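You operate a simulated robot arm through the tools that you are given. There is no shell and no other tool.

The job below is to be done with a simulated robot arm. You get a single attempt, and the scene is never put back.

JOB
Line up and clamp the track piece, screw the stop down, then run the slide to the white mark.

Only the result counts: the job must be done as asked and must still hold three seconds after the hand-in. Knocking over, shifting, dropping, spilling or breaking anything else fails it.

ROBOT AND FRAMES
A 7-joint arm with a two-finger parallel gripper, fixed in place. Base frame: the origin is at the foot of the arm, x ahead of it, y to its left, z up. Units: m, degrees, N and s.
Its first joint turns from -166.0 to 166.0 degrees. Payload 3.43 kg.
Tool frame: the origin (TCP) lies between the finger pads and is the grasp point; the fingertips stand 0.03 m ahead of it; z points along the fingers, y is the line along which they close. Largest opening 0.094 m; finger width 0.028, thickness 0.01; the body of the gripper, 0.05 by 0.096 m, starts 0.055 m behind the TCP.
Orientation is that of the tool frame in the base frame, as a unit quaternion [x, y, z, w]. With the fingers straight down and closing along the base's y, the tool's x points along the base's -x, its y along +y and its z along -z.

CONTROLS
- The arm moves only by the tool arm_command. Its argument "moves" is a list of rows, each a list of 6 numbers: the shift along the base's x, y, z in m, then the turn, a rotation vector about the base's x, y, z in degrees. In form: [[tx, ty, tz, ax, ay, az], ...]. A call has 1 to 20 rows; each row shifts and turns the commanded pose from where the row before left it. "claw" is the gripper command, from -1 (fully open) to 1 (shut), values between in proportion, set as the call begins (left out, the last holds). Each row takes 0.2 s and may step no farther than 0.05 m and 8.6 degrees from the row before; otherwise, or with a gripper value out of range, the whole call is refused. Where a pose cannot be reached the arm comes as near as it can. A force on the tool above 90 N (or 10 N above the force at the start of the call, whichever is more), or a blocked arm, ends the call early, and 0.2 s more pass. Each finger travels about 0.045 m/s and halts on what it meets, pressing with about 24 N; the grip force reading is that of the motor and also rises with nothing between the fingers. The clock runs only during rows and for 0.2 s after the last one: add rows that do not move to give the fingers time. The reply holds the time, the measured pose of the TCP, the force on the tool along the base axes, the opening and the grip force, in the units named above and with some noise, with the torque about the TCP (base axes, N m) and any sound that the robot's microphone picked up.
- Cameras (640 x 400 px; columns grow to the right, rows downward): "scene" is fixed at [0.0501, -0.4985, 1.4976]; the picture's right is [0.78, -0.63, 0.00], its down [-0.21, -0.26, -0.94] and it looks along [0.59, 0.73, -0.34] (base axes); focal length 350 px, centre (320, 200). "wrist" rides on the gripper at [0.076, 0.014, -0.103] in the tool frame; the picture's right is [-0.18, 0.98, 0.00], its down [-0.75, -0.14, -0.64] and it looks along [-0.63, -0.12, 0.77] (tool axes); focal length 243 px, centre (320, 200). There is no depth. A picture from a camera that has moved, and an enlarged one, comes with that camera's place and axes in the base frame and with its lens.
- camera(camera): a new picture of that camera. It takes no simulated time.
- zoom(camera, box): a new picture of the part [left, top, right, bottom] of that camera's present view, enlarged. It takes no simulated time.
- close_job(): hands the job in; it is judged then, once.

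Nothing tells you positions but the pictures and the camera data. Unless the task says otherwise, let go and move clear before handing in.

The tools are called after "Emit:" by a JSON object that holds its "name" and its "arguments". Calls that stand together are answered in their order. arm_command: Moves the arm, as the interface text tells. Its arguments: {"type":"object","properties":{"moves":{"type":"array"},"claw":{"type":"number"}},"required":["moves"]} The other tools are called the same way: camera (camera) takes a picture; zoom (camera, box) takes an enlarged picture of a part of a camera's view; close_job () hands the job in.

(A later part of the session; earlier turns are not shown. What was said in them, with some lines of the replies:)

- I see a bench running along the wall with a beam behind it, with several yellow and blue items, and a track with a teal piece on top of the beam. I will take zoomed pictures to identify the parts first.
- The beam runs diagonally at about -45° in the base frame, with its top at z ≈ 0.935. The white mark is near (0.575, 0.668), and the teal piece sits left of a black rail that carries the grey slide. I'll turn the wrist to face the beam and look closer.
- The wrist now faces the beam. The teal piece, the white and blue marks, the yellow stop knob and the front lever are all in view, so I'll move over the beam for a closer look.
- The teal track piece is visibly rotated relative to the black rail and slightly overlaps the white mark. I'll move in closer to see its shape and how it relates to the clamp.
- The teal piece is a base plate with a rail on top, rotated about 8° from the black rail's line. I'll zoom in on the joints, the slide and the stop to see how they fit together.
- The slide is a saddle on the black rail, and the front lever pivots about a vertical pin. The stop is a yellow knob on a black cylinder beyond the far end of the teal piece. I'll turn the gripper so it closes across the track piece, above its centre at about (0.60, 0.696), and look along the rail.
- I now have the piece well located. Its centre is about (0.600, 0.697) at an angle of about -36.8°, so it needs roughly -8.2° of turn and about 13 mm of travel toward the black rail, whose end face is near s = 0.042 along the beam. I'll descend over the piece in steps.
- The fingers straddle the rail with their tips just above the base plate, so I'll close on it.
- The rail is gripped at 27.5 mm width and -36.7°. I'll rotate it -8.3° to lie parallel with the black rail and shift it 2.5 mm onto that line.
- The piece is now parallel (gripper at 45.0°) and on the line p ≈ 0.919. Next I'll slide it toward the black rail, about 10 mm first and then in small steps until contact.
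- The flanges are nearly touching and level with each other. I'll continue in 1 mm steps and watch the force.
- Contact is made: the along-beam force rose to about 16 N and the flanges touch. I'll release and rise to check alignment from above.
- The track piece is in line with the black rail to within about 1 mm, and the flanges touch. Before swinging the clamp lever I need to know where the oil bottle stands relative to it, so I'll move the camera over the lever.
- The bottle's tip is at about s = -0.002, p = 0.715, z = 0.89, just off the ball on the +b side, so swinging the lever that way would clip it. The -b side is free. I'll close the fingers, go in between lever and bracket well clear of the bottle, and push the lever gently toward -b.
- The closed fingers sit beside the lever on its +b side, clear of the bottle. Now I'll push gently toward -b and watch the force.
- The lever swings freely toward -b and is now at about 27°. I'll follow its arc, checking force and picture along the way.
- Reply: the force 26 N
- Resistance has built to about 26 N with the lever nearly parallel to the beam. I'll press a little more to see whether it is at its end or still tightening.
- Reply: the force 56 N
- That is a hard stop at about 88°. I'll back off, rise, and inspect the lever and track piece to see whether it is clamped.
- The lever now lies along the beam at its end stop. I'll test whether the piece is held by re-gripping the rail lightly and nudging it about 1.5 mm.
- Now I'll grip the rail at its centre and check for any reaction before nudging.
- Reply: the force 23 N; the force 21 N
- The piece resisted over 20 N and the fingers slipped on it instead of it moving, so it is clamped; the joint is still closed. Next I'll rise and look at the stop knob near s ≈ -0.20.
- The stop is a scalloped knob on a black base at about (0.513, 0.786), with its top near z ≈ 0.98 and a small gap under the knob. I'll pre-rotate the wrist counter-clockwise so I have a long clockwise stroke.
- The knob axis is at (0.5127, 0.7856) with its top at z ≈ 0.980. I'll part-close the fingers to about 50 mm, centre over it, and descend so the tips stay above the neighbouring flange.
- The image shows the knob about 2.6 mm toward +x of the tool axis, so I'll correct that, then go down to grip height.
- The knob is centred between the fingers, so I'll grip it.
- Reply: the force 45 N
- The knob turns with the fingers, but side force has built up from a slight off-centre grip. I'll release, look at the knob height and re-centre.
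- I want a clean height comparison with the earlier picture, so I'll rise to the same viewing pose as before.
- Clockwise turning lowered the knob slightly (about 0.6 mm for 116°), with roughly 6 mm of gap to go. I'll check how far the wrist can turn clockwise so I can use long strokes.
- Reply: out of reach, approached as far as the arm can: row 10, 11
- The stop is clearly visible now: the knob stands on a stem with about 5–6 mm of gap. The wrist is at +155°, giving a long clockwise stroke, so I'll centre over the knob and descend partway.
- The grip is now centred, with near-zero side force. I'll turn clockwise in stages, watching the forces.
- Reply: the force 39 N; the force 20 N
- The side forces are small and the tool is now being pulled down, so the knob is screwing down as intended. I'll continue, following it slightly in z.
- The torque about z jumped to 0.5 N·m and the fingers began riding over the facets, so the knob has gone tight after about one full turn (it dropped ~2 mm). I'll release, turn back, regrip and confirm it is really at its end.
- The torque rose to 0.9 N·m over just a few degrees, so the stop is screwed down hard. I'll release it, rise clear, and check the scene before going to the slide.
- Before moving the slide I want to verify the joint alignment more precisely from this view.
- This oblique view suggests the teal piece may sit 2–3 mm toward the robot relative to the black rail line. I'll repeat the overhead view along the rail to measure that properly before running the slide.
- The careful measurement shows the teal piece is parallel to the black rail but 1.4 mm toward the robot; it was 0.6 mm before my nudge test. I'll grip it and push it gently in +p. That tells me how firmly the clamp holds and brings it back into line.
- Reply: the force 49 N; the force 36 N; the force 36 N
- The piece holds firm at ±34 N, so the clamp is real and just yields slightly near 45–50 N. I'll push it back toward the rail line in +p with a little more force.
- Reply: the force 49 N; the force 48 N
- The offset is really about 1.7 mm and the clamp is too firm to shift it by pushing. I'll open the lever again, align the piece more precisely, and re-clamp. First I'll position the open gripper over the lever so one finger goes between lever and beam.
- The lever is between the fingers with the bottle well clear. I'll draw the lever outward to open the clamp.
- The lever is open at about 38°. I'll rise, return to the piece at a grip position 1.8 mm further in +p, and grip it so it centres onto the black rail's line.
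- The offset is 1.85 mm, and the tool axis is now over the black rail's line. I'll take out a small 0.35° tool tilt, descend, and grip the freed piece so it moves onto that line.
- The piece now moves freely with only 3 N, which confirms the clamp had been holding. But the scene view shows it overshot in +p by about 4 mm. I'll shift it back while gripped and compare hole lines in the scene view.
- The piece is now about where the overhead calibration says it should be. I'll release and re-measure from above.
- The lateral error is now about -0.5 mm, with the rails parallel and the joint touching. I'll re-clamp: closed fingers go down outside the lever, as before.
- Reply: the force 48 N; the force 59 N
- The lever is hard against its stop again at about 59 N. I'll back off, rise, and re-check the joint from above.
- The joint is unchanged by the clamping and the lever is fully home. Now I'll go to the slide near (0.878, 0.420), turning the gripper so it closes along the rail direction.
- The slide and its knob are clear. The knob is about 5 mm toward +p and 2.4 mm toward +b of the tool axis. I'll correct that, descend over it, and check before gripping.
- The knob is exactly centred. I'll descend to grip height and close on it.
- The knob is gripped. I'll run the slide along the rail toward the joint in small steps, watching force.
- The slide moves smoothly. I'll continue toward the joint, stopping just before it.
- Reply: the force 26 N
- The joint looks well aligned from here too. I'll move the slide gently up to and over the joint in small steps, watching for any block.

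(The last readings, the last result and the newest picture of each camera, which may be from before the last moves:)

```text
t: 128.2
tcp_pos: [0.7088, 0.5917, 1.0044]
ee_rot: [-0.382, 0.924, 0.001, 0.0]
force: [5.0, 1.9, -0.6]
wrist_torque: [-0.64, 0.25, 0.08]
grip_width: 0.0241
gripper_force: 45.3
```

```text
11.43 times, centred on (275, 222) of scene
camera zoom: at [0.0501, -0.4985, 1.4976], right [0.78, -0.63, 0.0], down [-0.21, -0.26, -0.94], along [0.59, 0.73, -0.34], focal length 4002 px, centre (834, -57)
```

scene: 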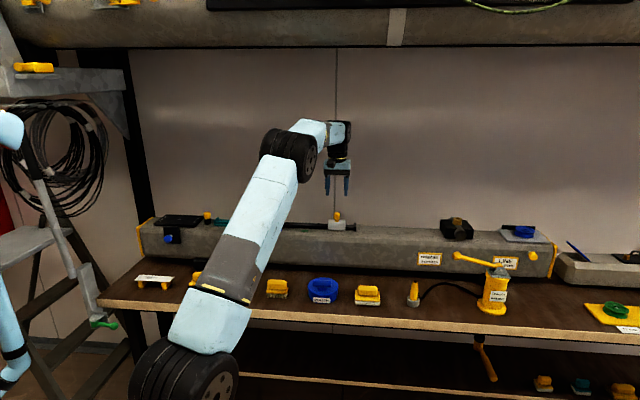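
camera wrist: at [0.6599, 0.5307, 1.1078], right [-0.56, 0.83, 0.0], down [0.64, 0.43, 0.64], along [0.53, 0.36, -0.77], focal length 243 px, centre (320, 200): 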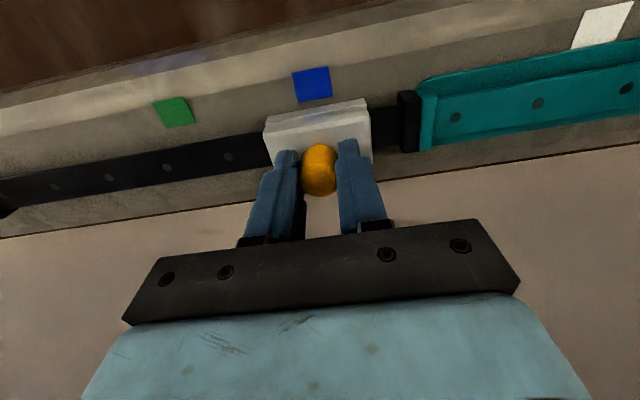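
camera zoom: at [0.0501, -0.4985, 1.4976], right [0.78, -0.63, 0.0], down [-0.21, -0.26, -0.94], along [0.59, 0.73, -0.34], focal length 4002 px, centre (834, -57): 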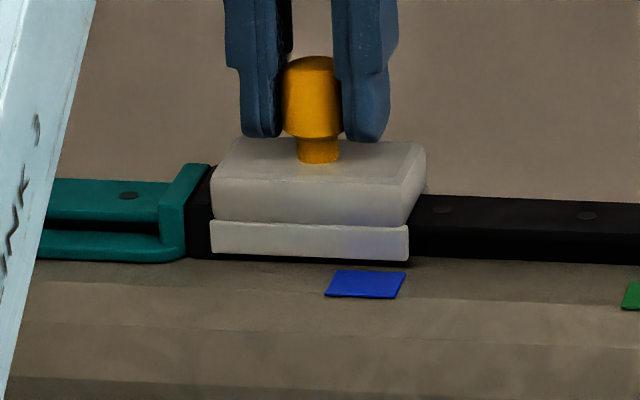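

No resistance at the black flange. I'll keep going across the joint.

Emit:
{"name": "arm_command", "arguments": {"moves": [[-0.003, 0.003, 0, 0, 0, 0], [-0.003, 0.003, 0, 0, 0, 0], [-0.003, 0.003, 0, 0, 0, 0], [-0.003, 0.003, 0, 0, 0, 0], [-0.003, 0.003, 0, 0, 0, 0], [0, 0, 0, 0, 0, 0]]}}

Emit:
{"name": "zoom", "arguments": {"camera": "wrist", "box": [250, 60, 450, 200]}}

Emit:
{"name": "zoom", "arguments": {"camera": "scene", "box": [240, 205, 290, 240]}}

```text
t: 129.6
tcp_pos: [0.6944, 0.607, 1.0036]
ee_rot: [-0.382, 0.924, 0.001, 0.002]
force: [16.5, 12.9, 20.5]
wrist_torque: [-0.09, -0.23, 0.04]
grip_width: 0.0238
gripper_force: 45.2
```

```text
2.86 times, centred on (350, 130) of wrist
camera zoom: at [0.6282, 0.5618, 1.1075], right [-0.56, 0.83, 0.0], down [0.63, 0.43, 0.64], along [0.53, 0.36, -0.77], focal length 693 px, centre (234, 400)
```

zoom: 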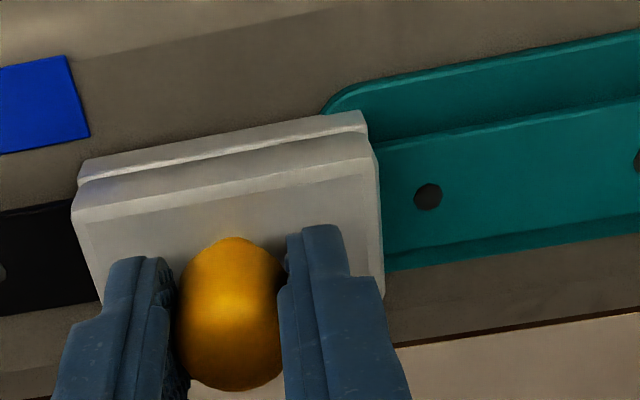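

```text
11.43 times, centred on (265, 222) of scene
camera zoom: at [0.0501, -0.4985, 1.4976], right [0.78, -0.63, 0.0], down [-0.21, -0.26, -0.94], along [0.59, 0.73, -0.34], focal length 4002 px, centre (949, -57)
```

zoom: 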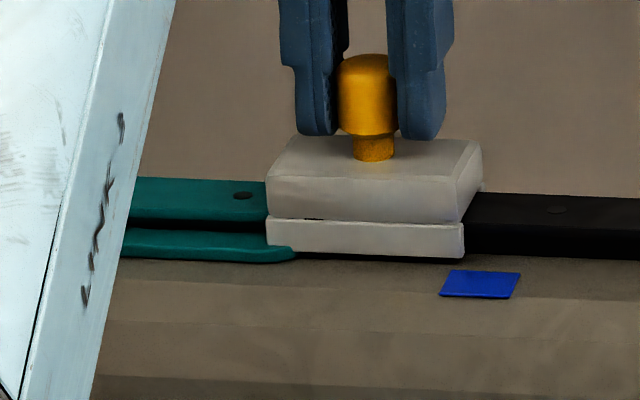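

The slide has crossed onto the teal piece. I'll relieve the small side and vertical forces and continue toward the white mark.

Emit:
{"name": "arm_command", "arguments": {"moves": [[0.0005, 0.0005, 0.0006, 0, 0, 0], [-0.0045, 0.0045, 0, 0, 0, 0], [-0.006, 0.006, 0, 0, 0, 0], [-0.006, 0.006, 0, 0, 0, 0], [-0.006, 0.006, 0, 0, 0, 0], [0, 0, 0, 0, 0, 0]]}}

Emit:
{"name": "arm_command", "arguments": {"moves": [[-0.006, 0.006, 0, 0, 0, 0], [-0.006, 0.006, 0, 0, 0, 0], [-0.006, 0.006, 0, 0, 0, 0], [0, 0, 0, 0, 0, 0]]}}

Emit:
{"name": "camera", "arguments": {"camera": "wrist"}}

Emit:
{"name": "zoom", "arguments": {"camera": "scene", "box": [205, 195, 285, 245]}}

```text
t: 131.0
tcp_pos: [0.6702, 0.6297, 1.0043]
ee_rot: [-0.382, 0.924, 0.002, 0.0]
force: [11.0, 10.6, 16.4]
wrist_torque: [-0.56, 0.2, 0.03]
grip_width: 0.0239
gripper_force: 45.4
```

```text
t: 132.0
tcp_pos: [0.6537, 0.6484, 1.0054]
ee_rot: [-0.382, 0.924, 0.001, -0.001]
force: [1.6, -0.5, 5.9]
wrist_torque: [-1.1, 0.69, 0.06]
grip_width: 0.0239
gripper_force: 45.4
```

```text
taken
camera wrist: at [0.5867, 0.6037, 1.1075], right [-0.56, 0.83, 0.0], down [0.64, 0.43, 0.64], along [0.53, 0.36, -0.77], focal length 243 px, centre (320, 200)
```

wrist: 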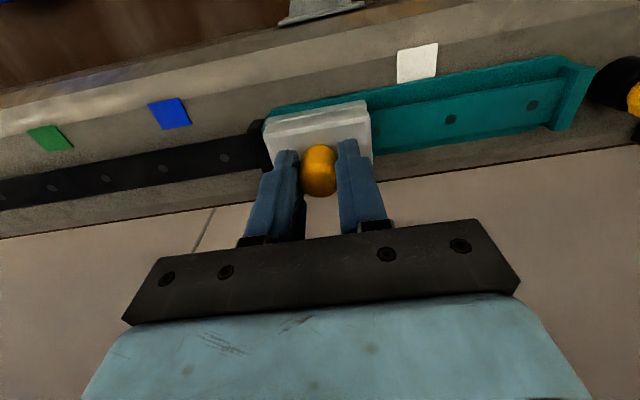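

```text
8.00 times, centred on (245, 220) of scene
camera zoom: at [0.0501, -0.4985, 1.4976], right [0.78, -0.63, 0.0], down [-0.21, -0.26, -0.94], along [0.59, 0.73, -0.34], focal length 2801 px, centre (920, 40)
```

zoom: 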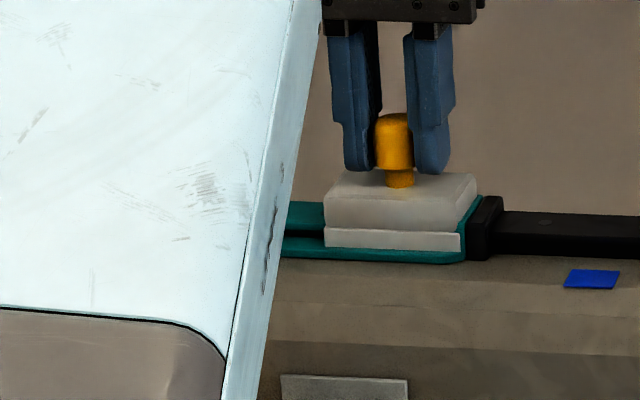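

The slide is running freely on the teal piece. The white mark centre is about 68 mm further, so I'll move most of the way and then fine-position visually.

Emit:
{"name": "arm_command", "arguments": {"moves": [[-0.006, 0.006, 0.0003, 0, 0, 0], [-0.0075, 0.0075, 0, 0, 0, 0], [-0.0075, 0.0075, 0, 0, 0, 0], [-0.0075, 0.0075, 0, 0, 0, 0], [-0.0075, 0.0075, 0, 0, 0, 0], [-0.006, 0.006, 0, 0, 0, 0], [0, 0, 0, 0, 0, 0]]}}

Emit:
{"name": "camera", "arguments": {"camera": "wrist"}}

Emit:
{"name": "zoom", "arguments": {"camera": "wrist", "box": [220, 60, 420, 200]}}

Emit:
{"name": "zoom", "arguments": {"camera": "scene", "box": [205, 195, 285, 245]}}

```text
t: 133.6
tcp_pos: [0.6124, 0.6895, 1.0045]
ee_rot: [-0.381, 0.924, 0.001, 0.0]
force: [-7.4, -10.1, -3.9]
wrist_torque: [-0.25, -0.07, -0.02]
grip_width: 0.0237
gripper_force: 45.5
```

```text
taken
camera wrist: at [0.5455, 0.6448, 1.1073], right [-0.56, 0.83, 0.0], down [0.63, 0.43, 0.64], along [0.53, 0.36, -0.77], focal length 243 px, centre (320, 200)
```

wrist: 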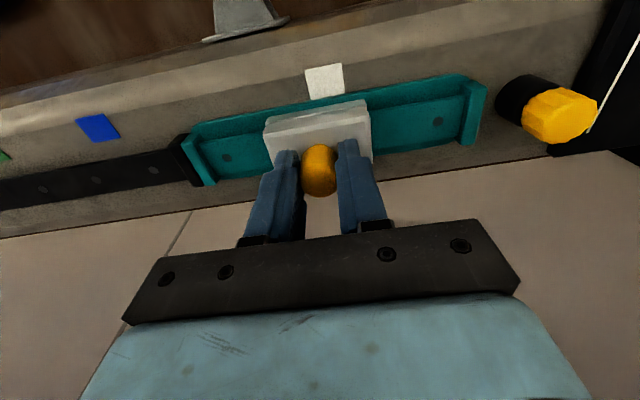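

```text
2.86 times, centred on (320, 130) of wrist
camera zoom: at [0.5455, 0.6448, 1.1073], right [-0.56, 0.83, 0.0], down [0.63, 0.43, 0.64], along [0.53, 0.36, -0.77], focal length 693 px, centre (320, 400)
```

zoom: 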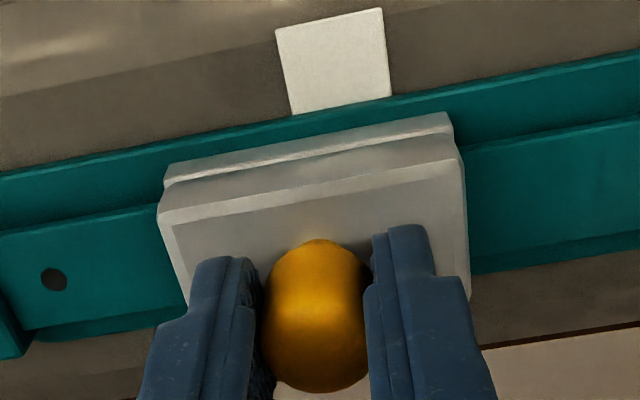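

```text
8.00 times, centred on (245, 220) of scene
camera zoom: at [0.0501, -0.4985, 1.4976], right [0.78, -0.63, 0.0], down [-0.21, -0.26, -0.94], along [0.59, 0.73, -0.34], focal length 2801 px, centre (920, 40)
```

zoom: 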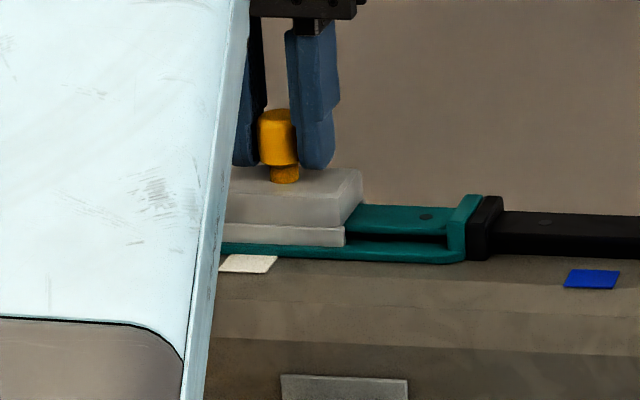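

The slide centre is at s ≈ -0.0566 and the white mark centre at s ≈ -0.0658, so there are 9 mm to go.

Emit:
{"name": "arm_command", "arguments": {"moves": [[-0.0036, 0.003, 0, 0, 0, 0], [-0.0033, 0.0032, 0, 0, 0, 0], [0, 0, 0, 0, 0, 0], [0, 0, 0, 0, 0, 0]]}}

Emit:
{"name": "zoom", "arguments": {"camera": "wrist", "box": [220, 60, 420, 200]}}

Emit:
{"name": "zoom", "arguments": {"camera": "scene", "box": [205, 195, 285, 245]}}

```text
t: 134.6
tcp_pos: [0.605, 0.6951, 1.0049]
ee_rot: [-0.382, 0.924, 0.0, -0.001]
force: [2.6, -0.1, -14.4]
wrist_torque: [0.71, -1.01, 0.08]
grip_width: 0.0237
gripper_force: 45.2
```

```text
2.86 times, centred on (320, 130) of wrist
camera zoom: at [0.5388, 0.6516, 1.1074], right [-0.56, 0.83, 0.0], down [0.63, 0.43, 0.64], along [0.53, 0.36, -0.77], focal length 693 px, centre (320, 400)
```

zoom: 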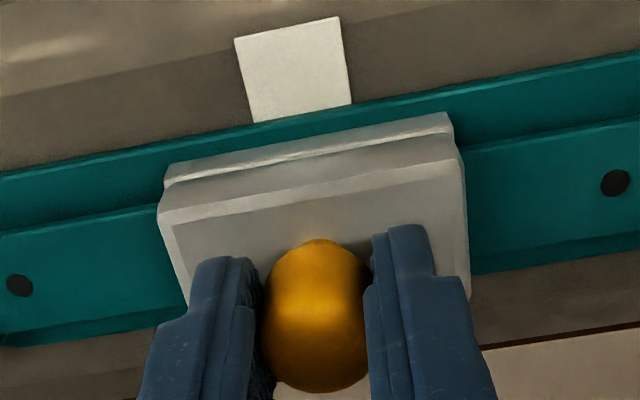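

```text
8.00 times, centred on (245, 220) of scene
camera zoom: at [0.0501, -0.4985, 1.4976], right [0.78, -0.63, 0.0], down [-0.21, -0.26, -0.94], along [0.59, 0.73, -0.34], focal length 2801 px, centre (920, 40)
```

zoom: 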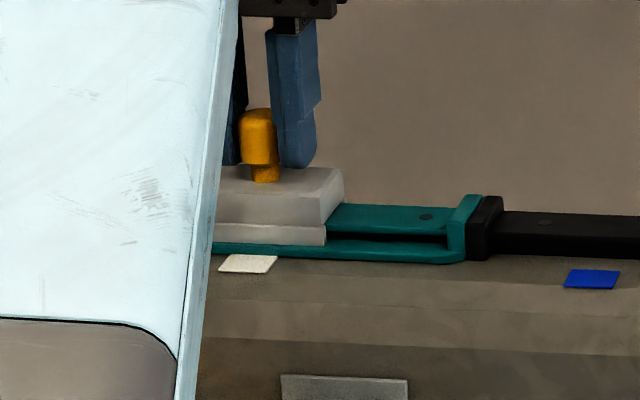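

The slide centre now matches the white mark to well under 1 mm in both views. I'll release the knob, rise straight up, and check that everything stayed in place.

Emit:
{"name": "arm_command", "arguments": {"moves": [[0, 0, 0, 0, 0, 0], [0, 0, 0, 0, 0, 0], [0, 0, 0, 0, 0, 0], [0, 0, 0, 0, 0, 0]], "claw": -0.2}}

Emit:
{"name": "zoom", "arguments": {"camera": "wrist", "box": [220, 60, 420, 200]}}

Emit:
{"name": "arm_command", "arguments": {"moves": [[0, 0, 0.02, 0, 0, 0], [0, 0, 0.03, 0, 0, 0], [0, 0, 0.04, 0, 0, 0], [0, 0, 0.02, 0, 0, 0], [0, 0, 0, 0, 0, 0]]}}

Emit:
{"name": "camera", "arguments": {"camera": "wrist"}}

Emit:
{"name": "zoom", "arguments": {"camera": "wrist", "box": [240, 20, 400, 120]}}

```text
t: 135.6
tcp_pos: [0.6045, 0.6954, 1.0052]
ee_rot: [-0.382, 0.924, 0.0, 0.0]
force: [0.1, 0.6, -0.3]
wrist_torque: [0.0, -0.02, 0.0]
grip_width: 0.0563
gripper_force: 0.1
```

```text
2.86 times, centred on (320, 130) of wrist
camera zoom: at [0.5382, 0.6513, 1.1082], right [-0.56, 0.83, 0.0], down [0.63, 0.43, 0.64], along [0.53, 0.36, -0.77], focal length 693 px, centre (320, 400)
```

zoom: 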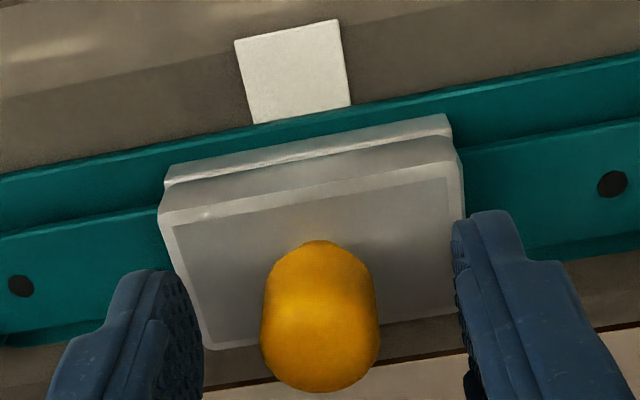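

```text
t: 136.8
tcp_pos: [0.6007, 0.6956, 1.1142]
ee_rot: [-0.383, 0.924, 0.001, -0.001]
force: [-0.6, -0.2, -0.7]
wrist_torque: [-0.01, -0.04, 0.01]
grip_width: 0.0565
gripper_force: 0.0
```

```text
taken
camera wrist: at [0.5358, 0.6508, 1.2176], right [-0.56, 0.83, 0.0], down [0.63, 0.43, 0.64], along [0.53, 0.36, -0.77], focal length 243 px, centre (320, 200)
```

wrist: 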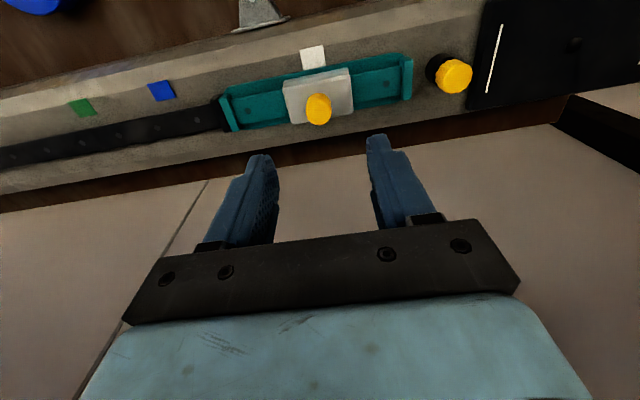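

```text
4.00 times, centred on (320, 70) of wrist
camera zoom: at [0.5358, 0.6508, 1.2176], right [-0.56, 0.83, 0.0], down [0.63, 0.43, 0.64], along [0.53, 0.36, -0.77], focal length 970 px, centre (320, 720)
```

zoom: 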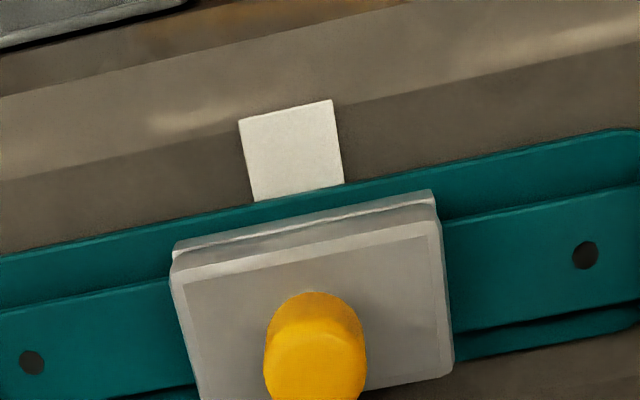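

Emit:
{"name": "zoom", "arguments": {"camera": "wrist", "box": [180, 70, 280, 150]}}

Emit:
{"name": "zoom", "arguments": {"camera": "wrist", "box": [380, 30, 500, 120]}}

Emit:
{"name": "camera", "arguments": {"camera": "scene"}}

Emit:
{"name": "zoom", "arguments": {"camera": "scene", "box": [235, 205, 295, 255]}}

```text
5.00 times, centred on (230, 110) of wrist
camera zoom: at [0.5358, 0.6508, 1.2176], right [-0.56, 0.83, 0.0], down [0.63, 0.43, 0.64], along [0.53, 0.36, -0.77], focal length 1213 px, centre (770, 650)
```

zoom: 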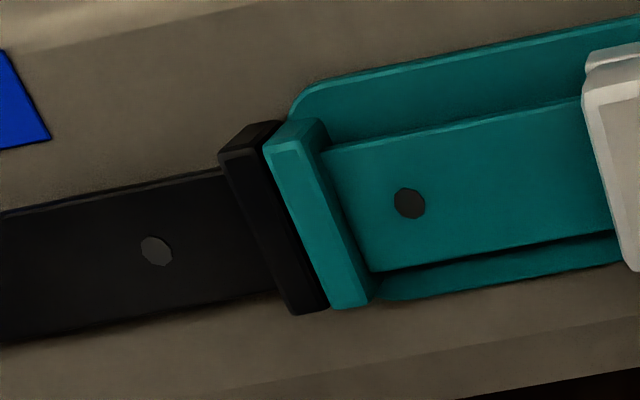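

```text
4.44 times, centred on (440, 75) of wrist
camera zoom: at [0.5358, 0.6508, 1.2176], right [-0.56, 0.83, 0.0], down [0.63, 0.43, 0.64], along [0.53, 0.36, -0.77], focal length 1078 px, centre (-213, 756)
```

zoom: 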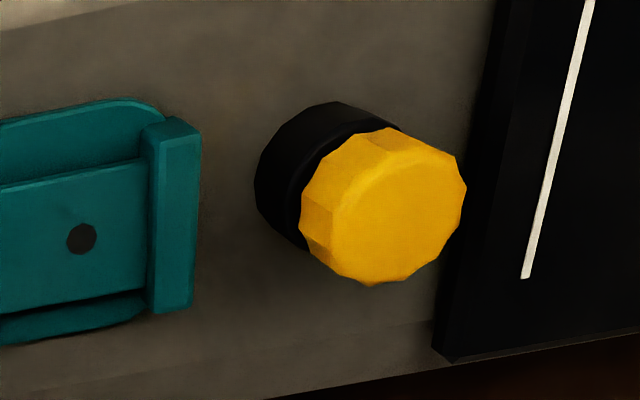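

```text
taken
```

scene: 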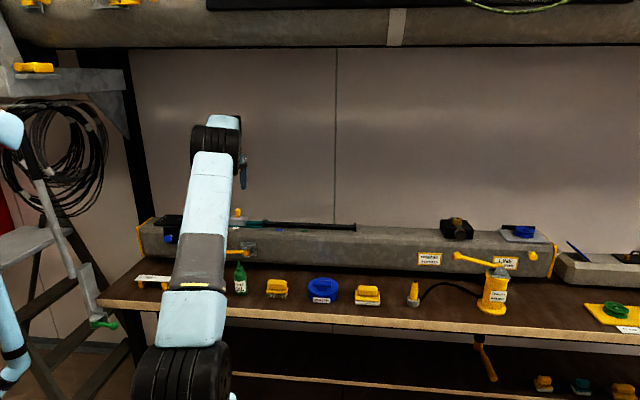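

```text
8.00 times, centred on (265, 230) of scene
camera zoom: at [0.0501, -0.4985, 1.4976], right [0.78, -0.63, 0.0], down [-0.21, -0.26, -0.94], along [0.59, 0.73, -0.34], focal length 2801 px, centre (760, -40)
```

zoom: 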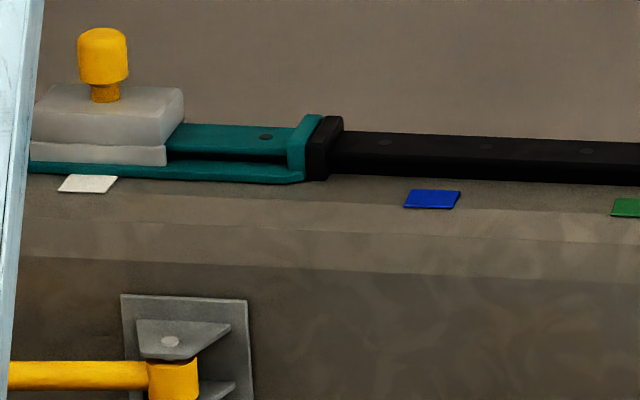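

The slide sits on the white mark, the joint is aligned to about 0.5 mm, the lever is home, the stop is down, and the bottle is untouched. I'll move the arm clear and take a last look.

Emit:
{"name": "arm_command", "arguments": {"moves": [[0, 0, 0.04, 0, 0, 0], [0, 0, 0.04, 0, 0, 0], [-0.025, -0.025, 0.02, 0, 0, 0], [-0.03, -0.03, 0.01, 0, 0, 0], [-0.03, -0.03, 0.01, 0, 0, 0], [-0.03, -0.03, 0.01, 0, 0, 0], [-0.03, -0.03, 0.0, 0, 0, 0], [0, 0, 0, 0, 0, 0], [0, 0, 0, 0, 0, 0]], "claw": -1}}

Emit:
{"name": "camera", "arguments": {"camera": "wrist"}}

Emit:
{"name": "camera", "arguments": {"camera": "scene"}}

Emit:
{"name": "zoom", "arguments": {"camera": "wrist", "box": [200, 100, 440, 240]}}

```text
t: 138.8
tcp_pos: [0.4605, 0.5498, 1.2451]
ee_rot: [-0.382, 0.924, 0.001, 0.0]
force: [-0.5, 0.4, -0.9]
wrist_torque: [0.01, -0.02, -0.01]
grip_width: 0.0942
gripper_force: 0.1
```

```text
taken
camera wrist: at [0.3944, 0.5058, 1.3482], right [-0.56, 0.83, 0.0], down [0.63, 0.43, 0.64], along [0.53, 0.36, -0.77], focal length 243 px, centre (320, 200)
```

wrist: 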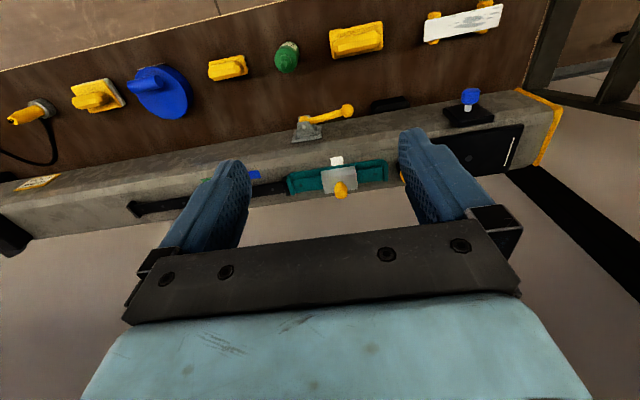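

```text
taken
```

scene: 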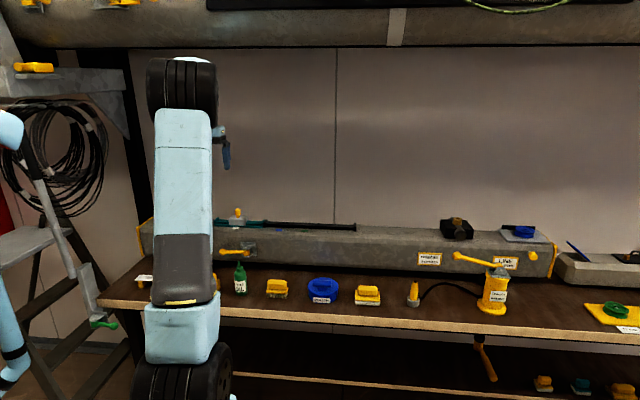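

```text
2.67 times, centred on (320, 170) of wrist
camera zoom: at [0.3944, 0.5058, 1.3482], right [-0.56, 0.83, 0.0], down [0.63, 0.43, 0.64], along [0.53, 0.36, -0.77], focal length 647 px, centre (320, 280)
```

zoom: 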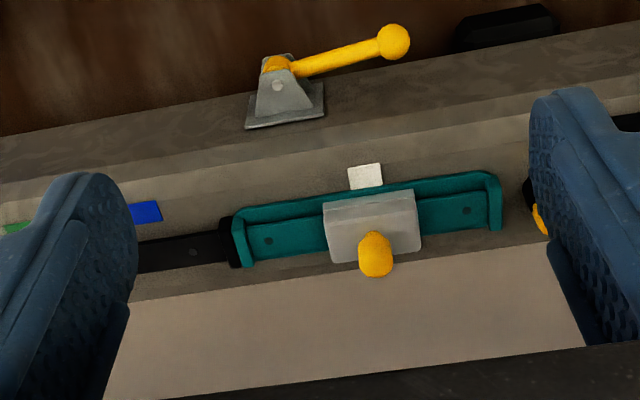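

The track piece is in line and clamped, with the lever along the beam. The stop is screwed down, and the slide stands centred on the white mark. The gripper is open and clear, and the other objects are where they started, so I'm handing the job in.

Emit:
{"name": "close_job", "arguments": {}}

```text
The job is handed in.
```

The job is done and handed in: the track piece is lined up and clamped, the stop is screwed down, and the slide is on the white mark. I don't have the judge's result.

- **Track piece:** it lies in line with the black rail, about 0.5 mm off sideways, with the ends touching. My first alignment ended up about 1.8 mm off, so I opened the clamp, re-aligned the piece and clamped it again.
- **Clamp:** the lever is hard against its end stop along the beam. In a test before the re-alignment, the clamped piece held a 34 N sideways push without moving and only crept slightly near 50 N. I did not repeat that test after re-clamping.
- **Stop:** I turned the knob clockwise about one full turn until it went tight. It lowered about 2 mm, and a short length of stem still shows under it.
- **Slide:** it ran freely across the joint, and its centre is within about 0.5 mm of the white mark's centre.

The arm is clear with the gripper open. The oil bottle next to the clamp lever and the other objects look undisturbed.
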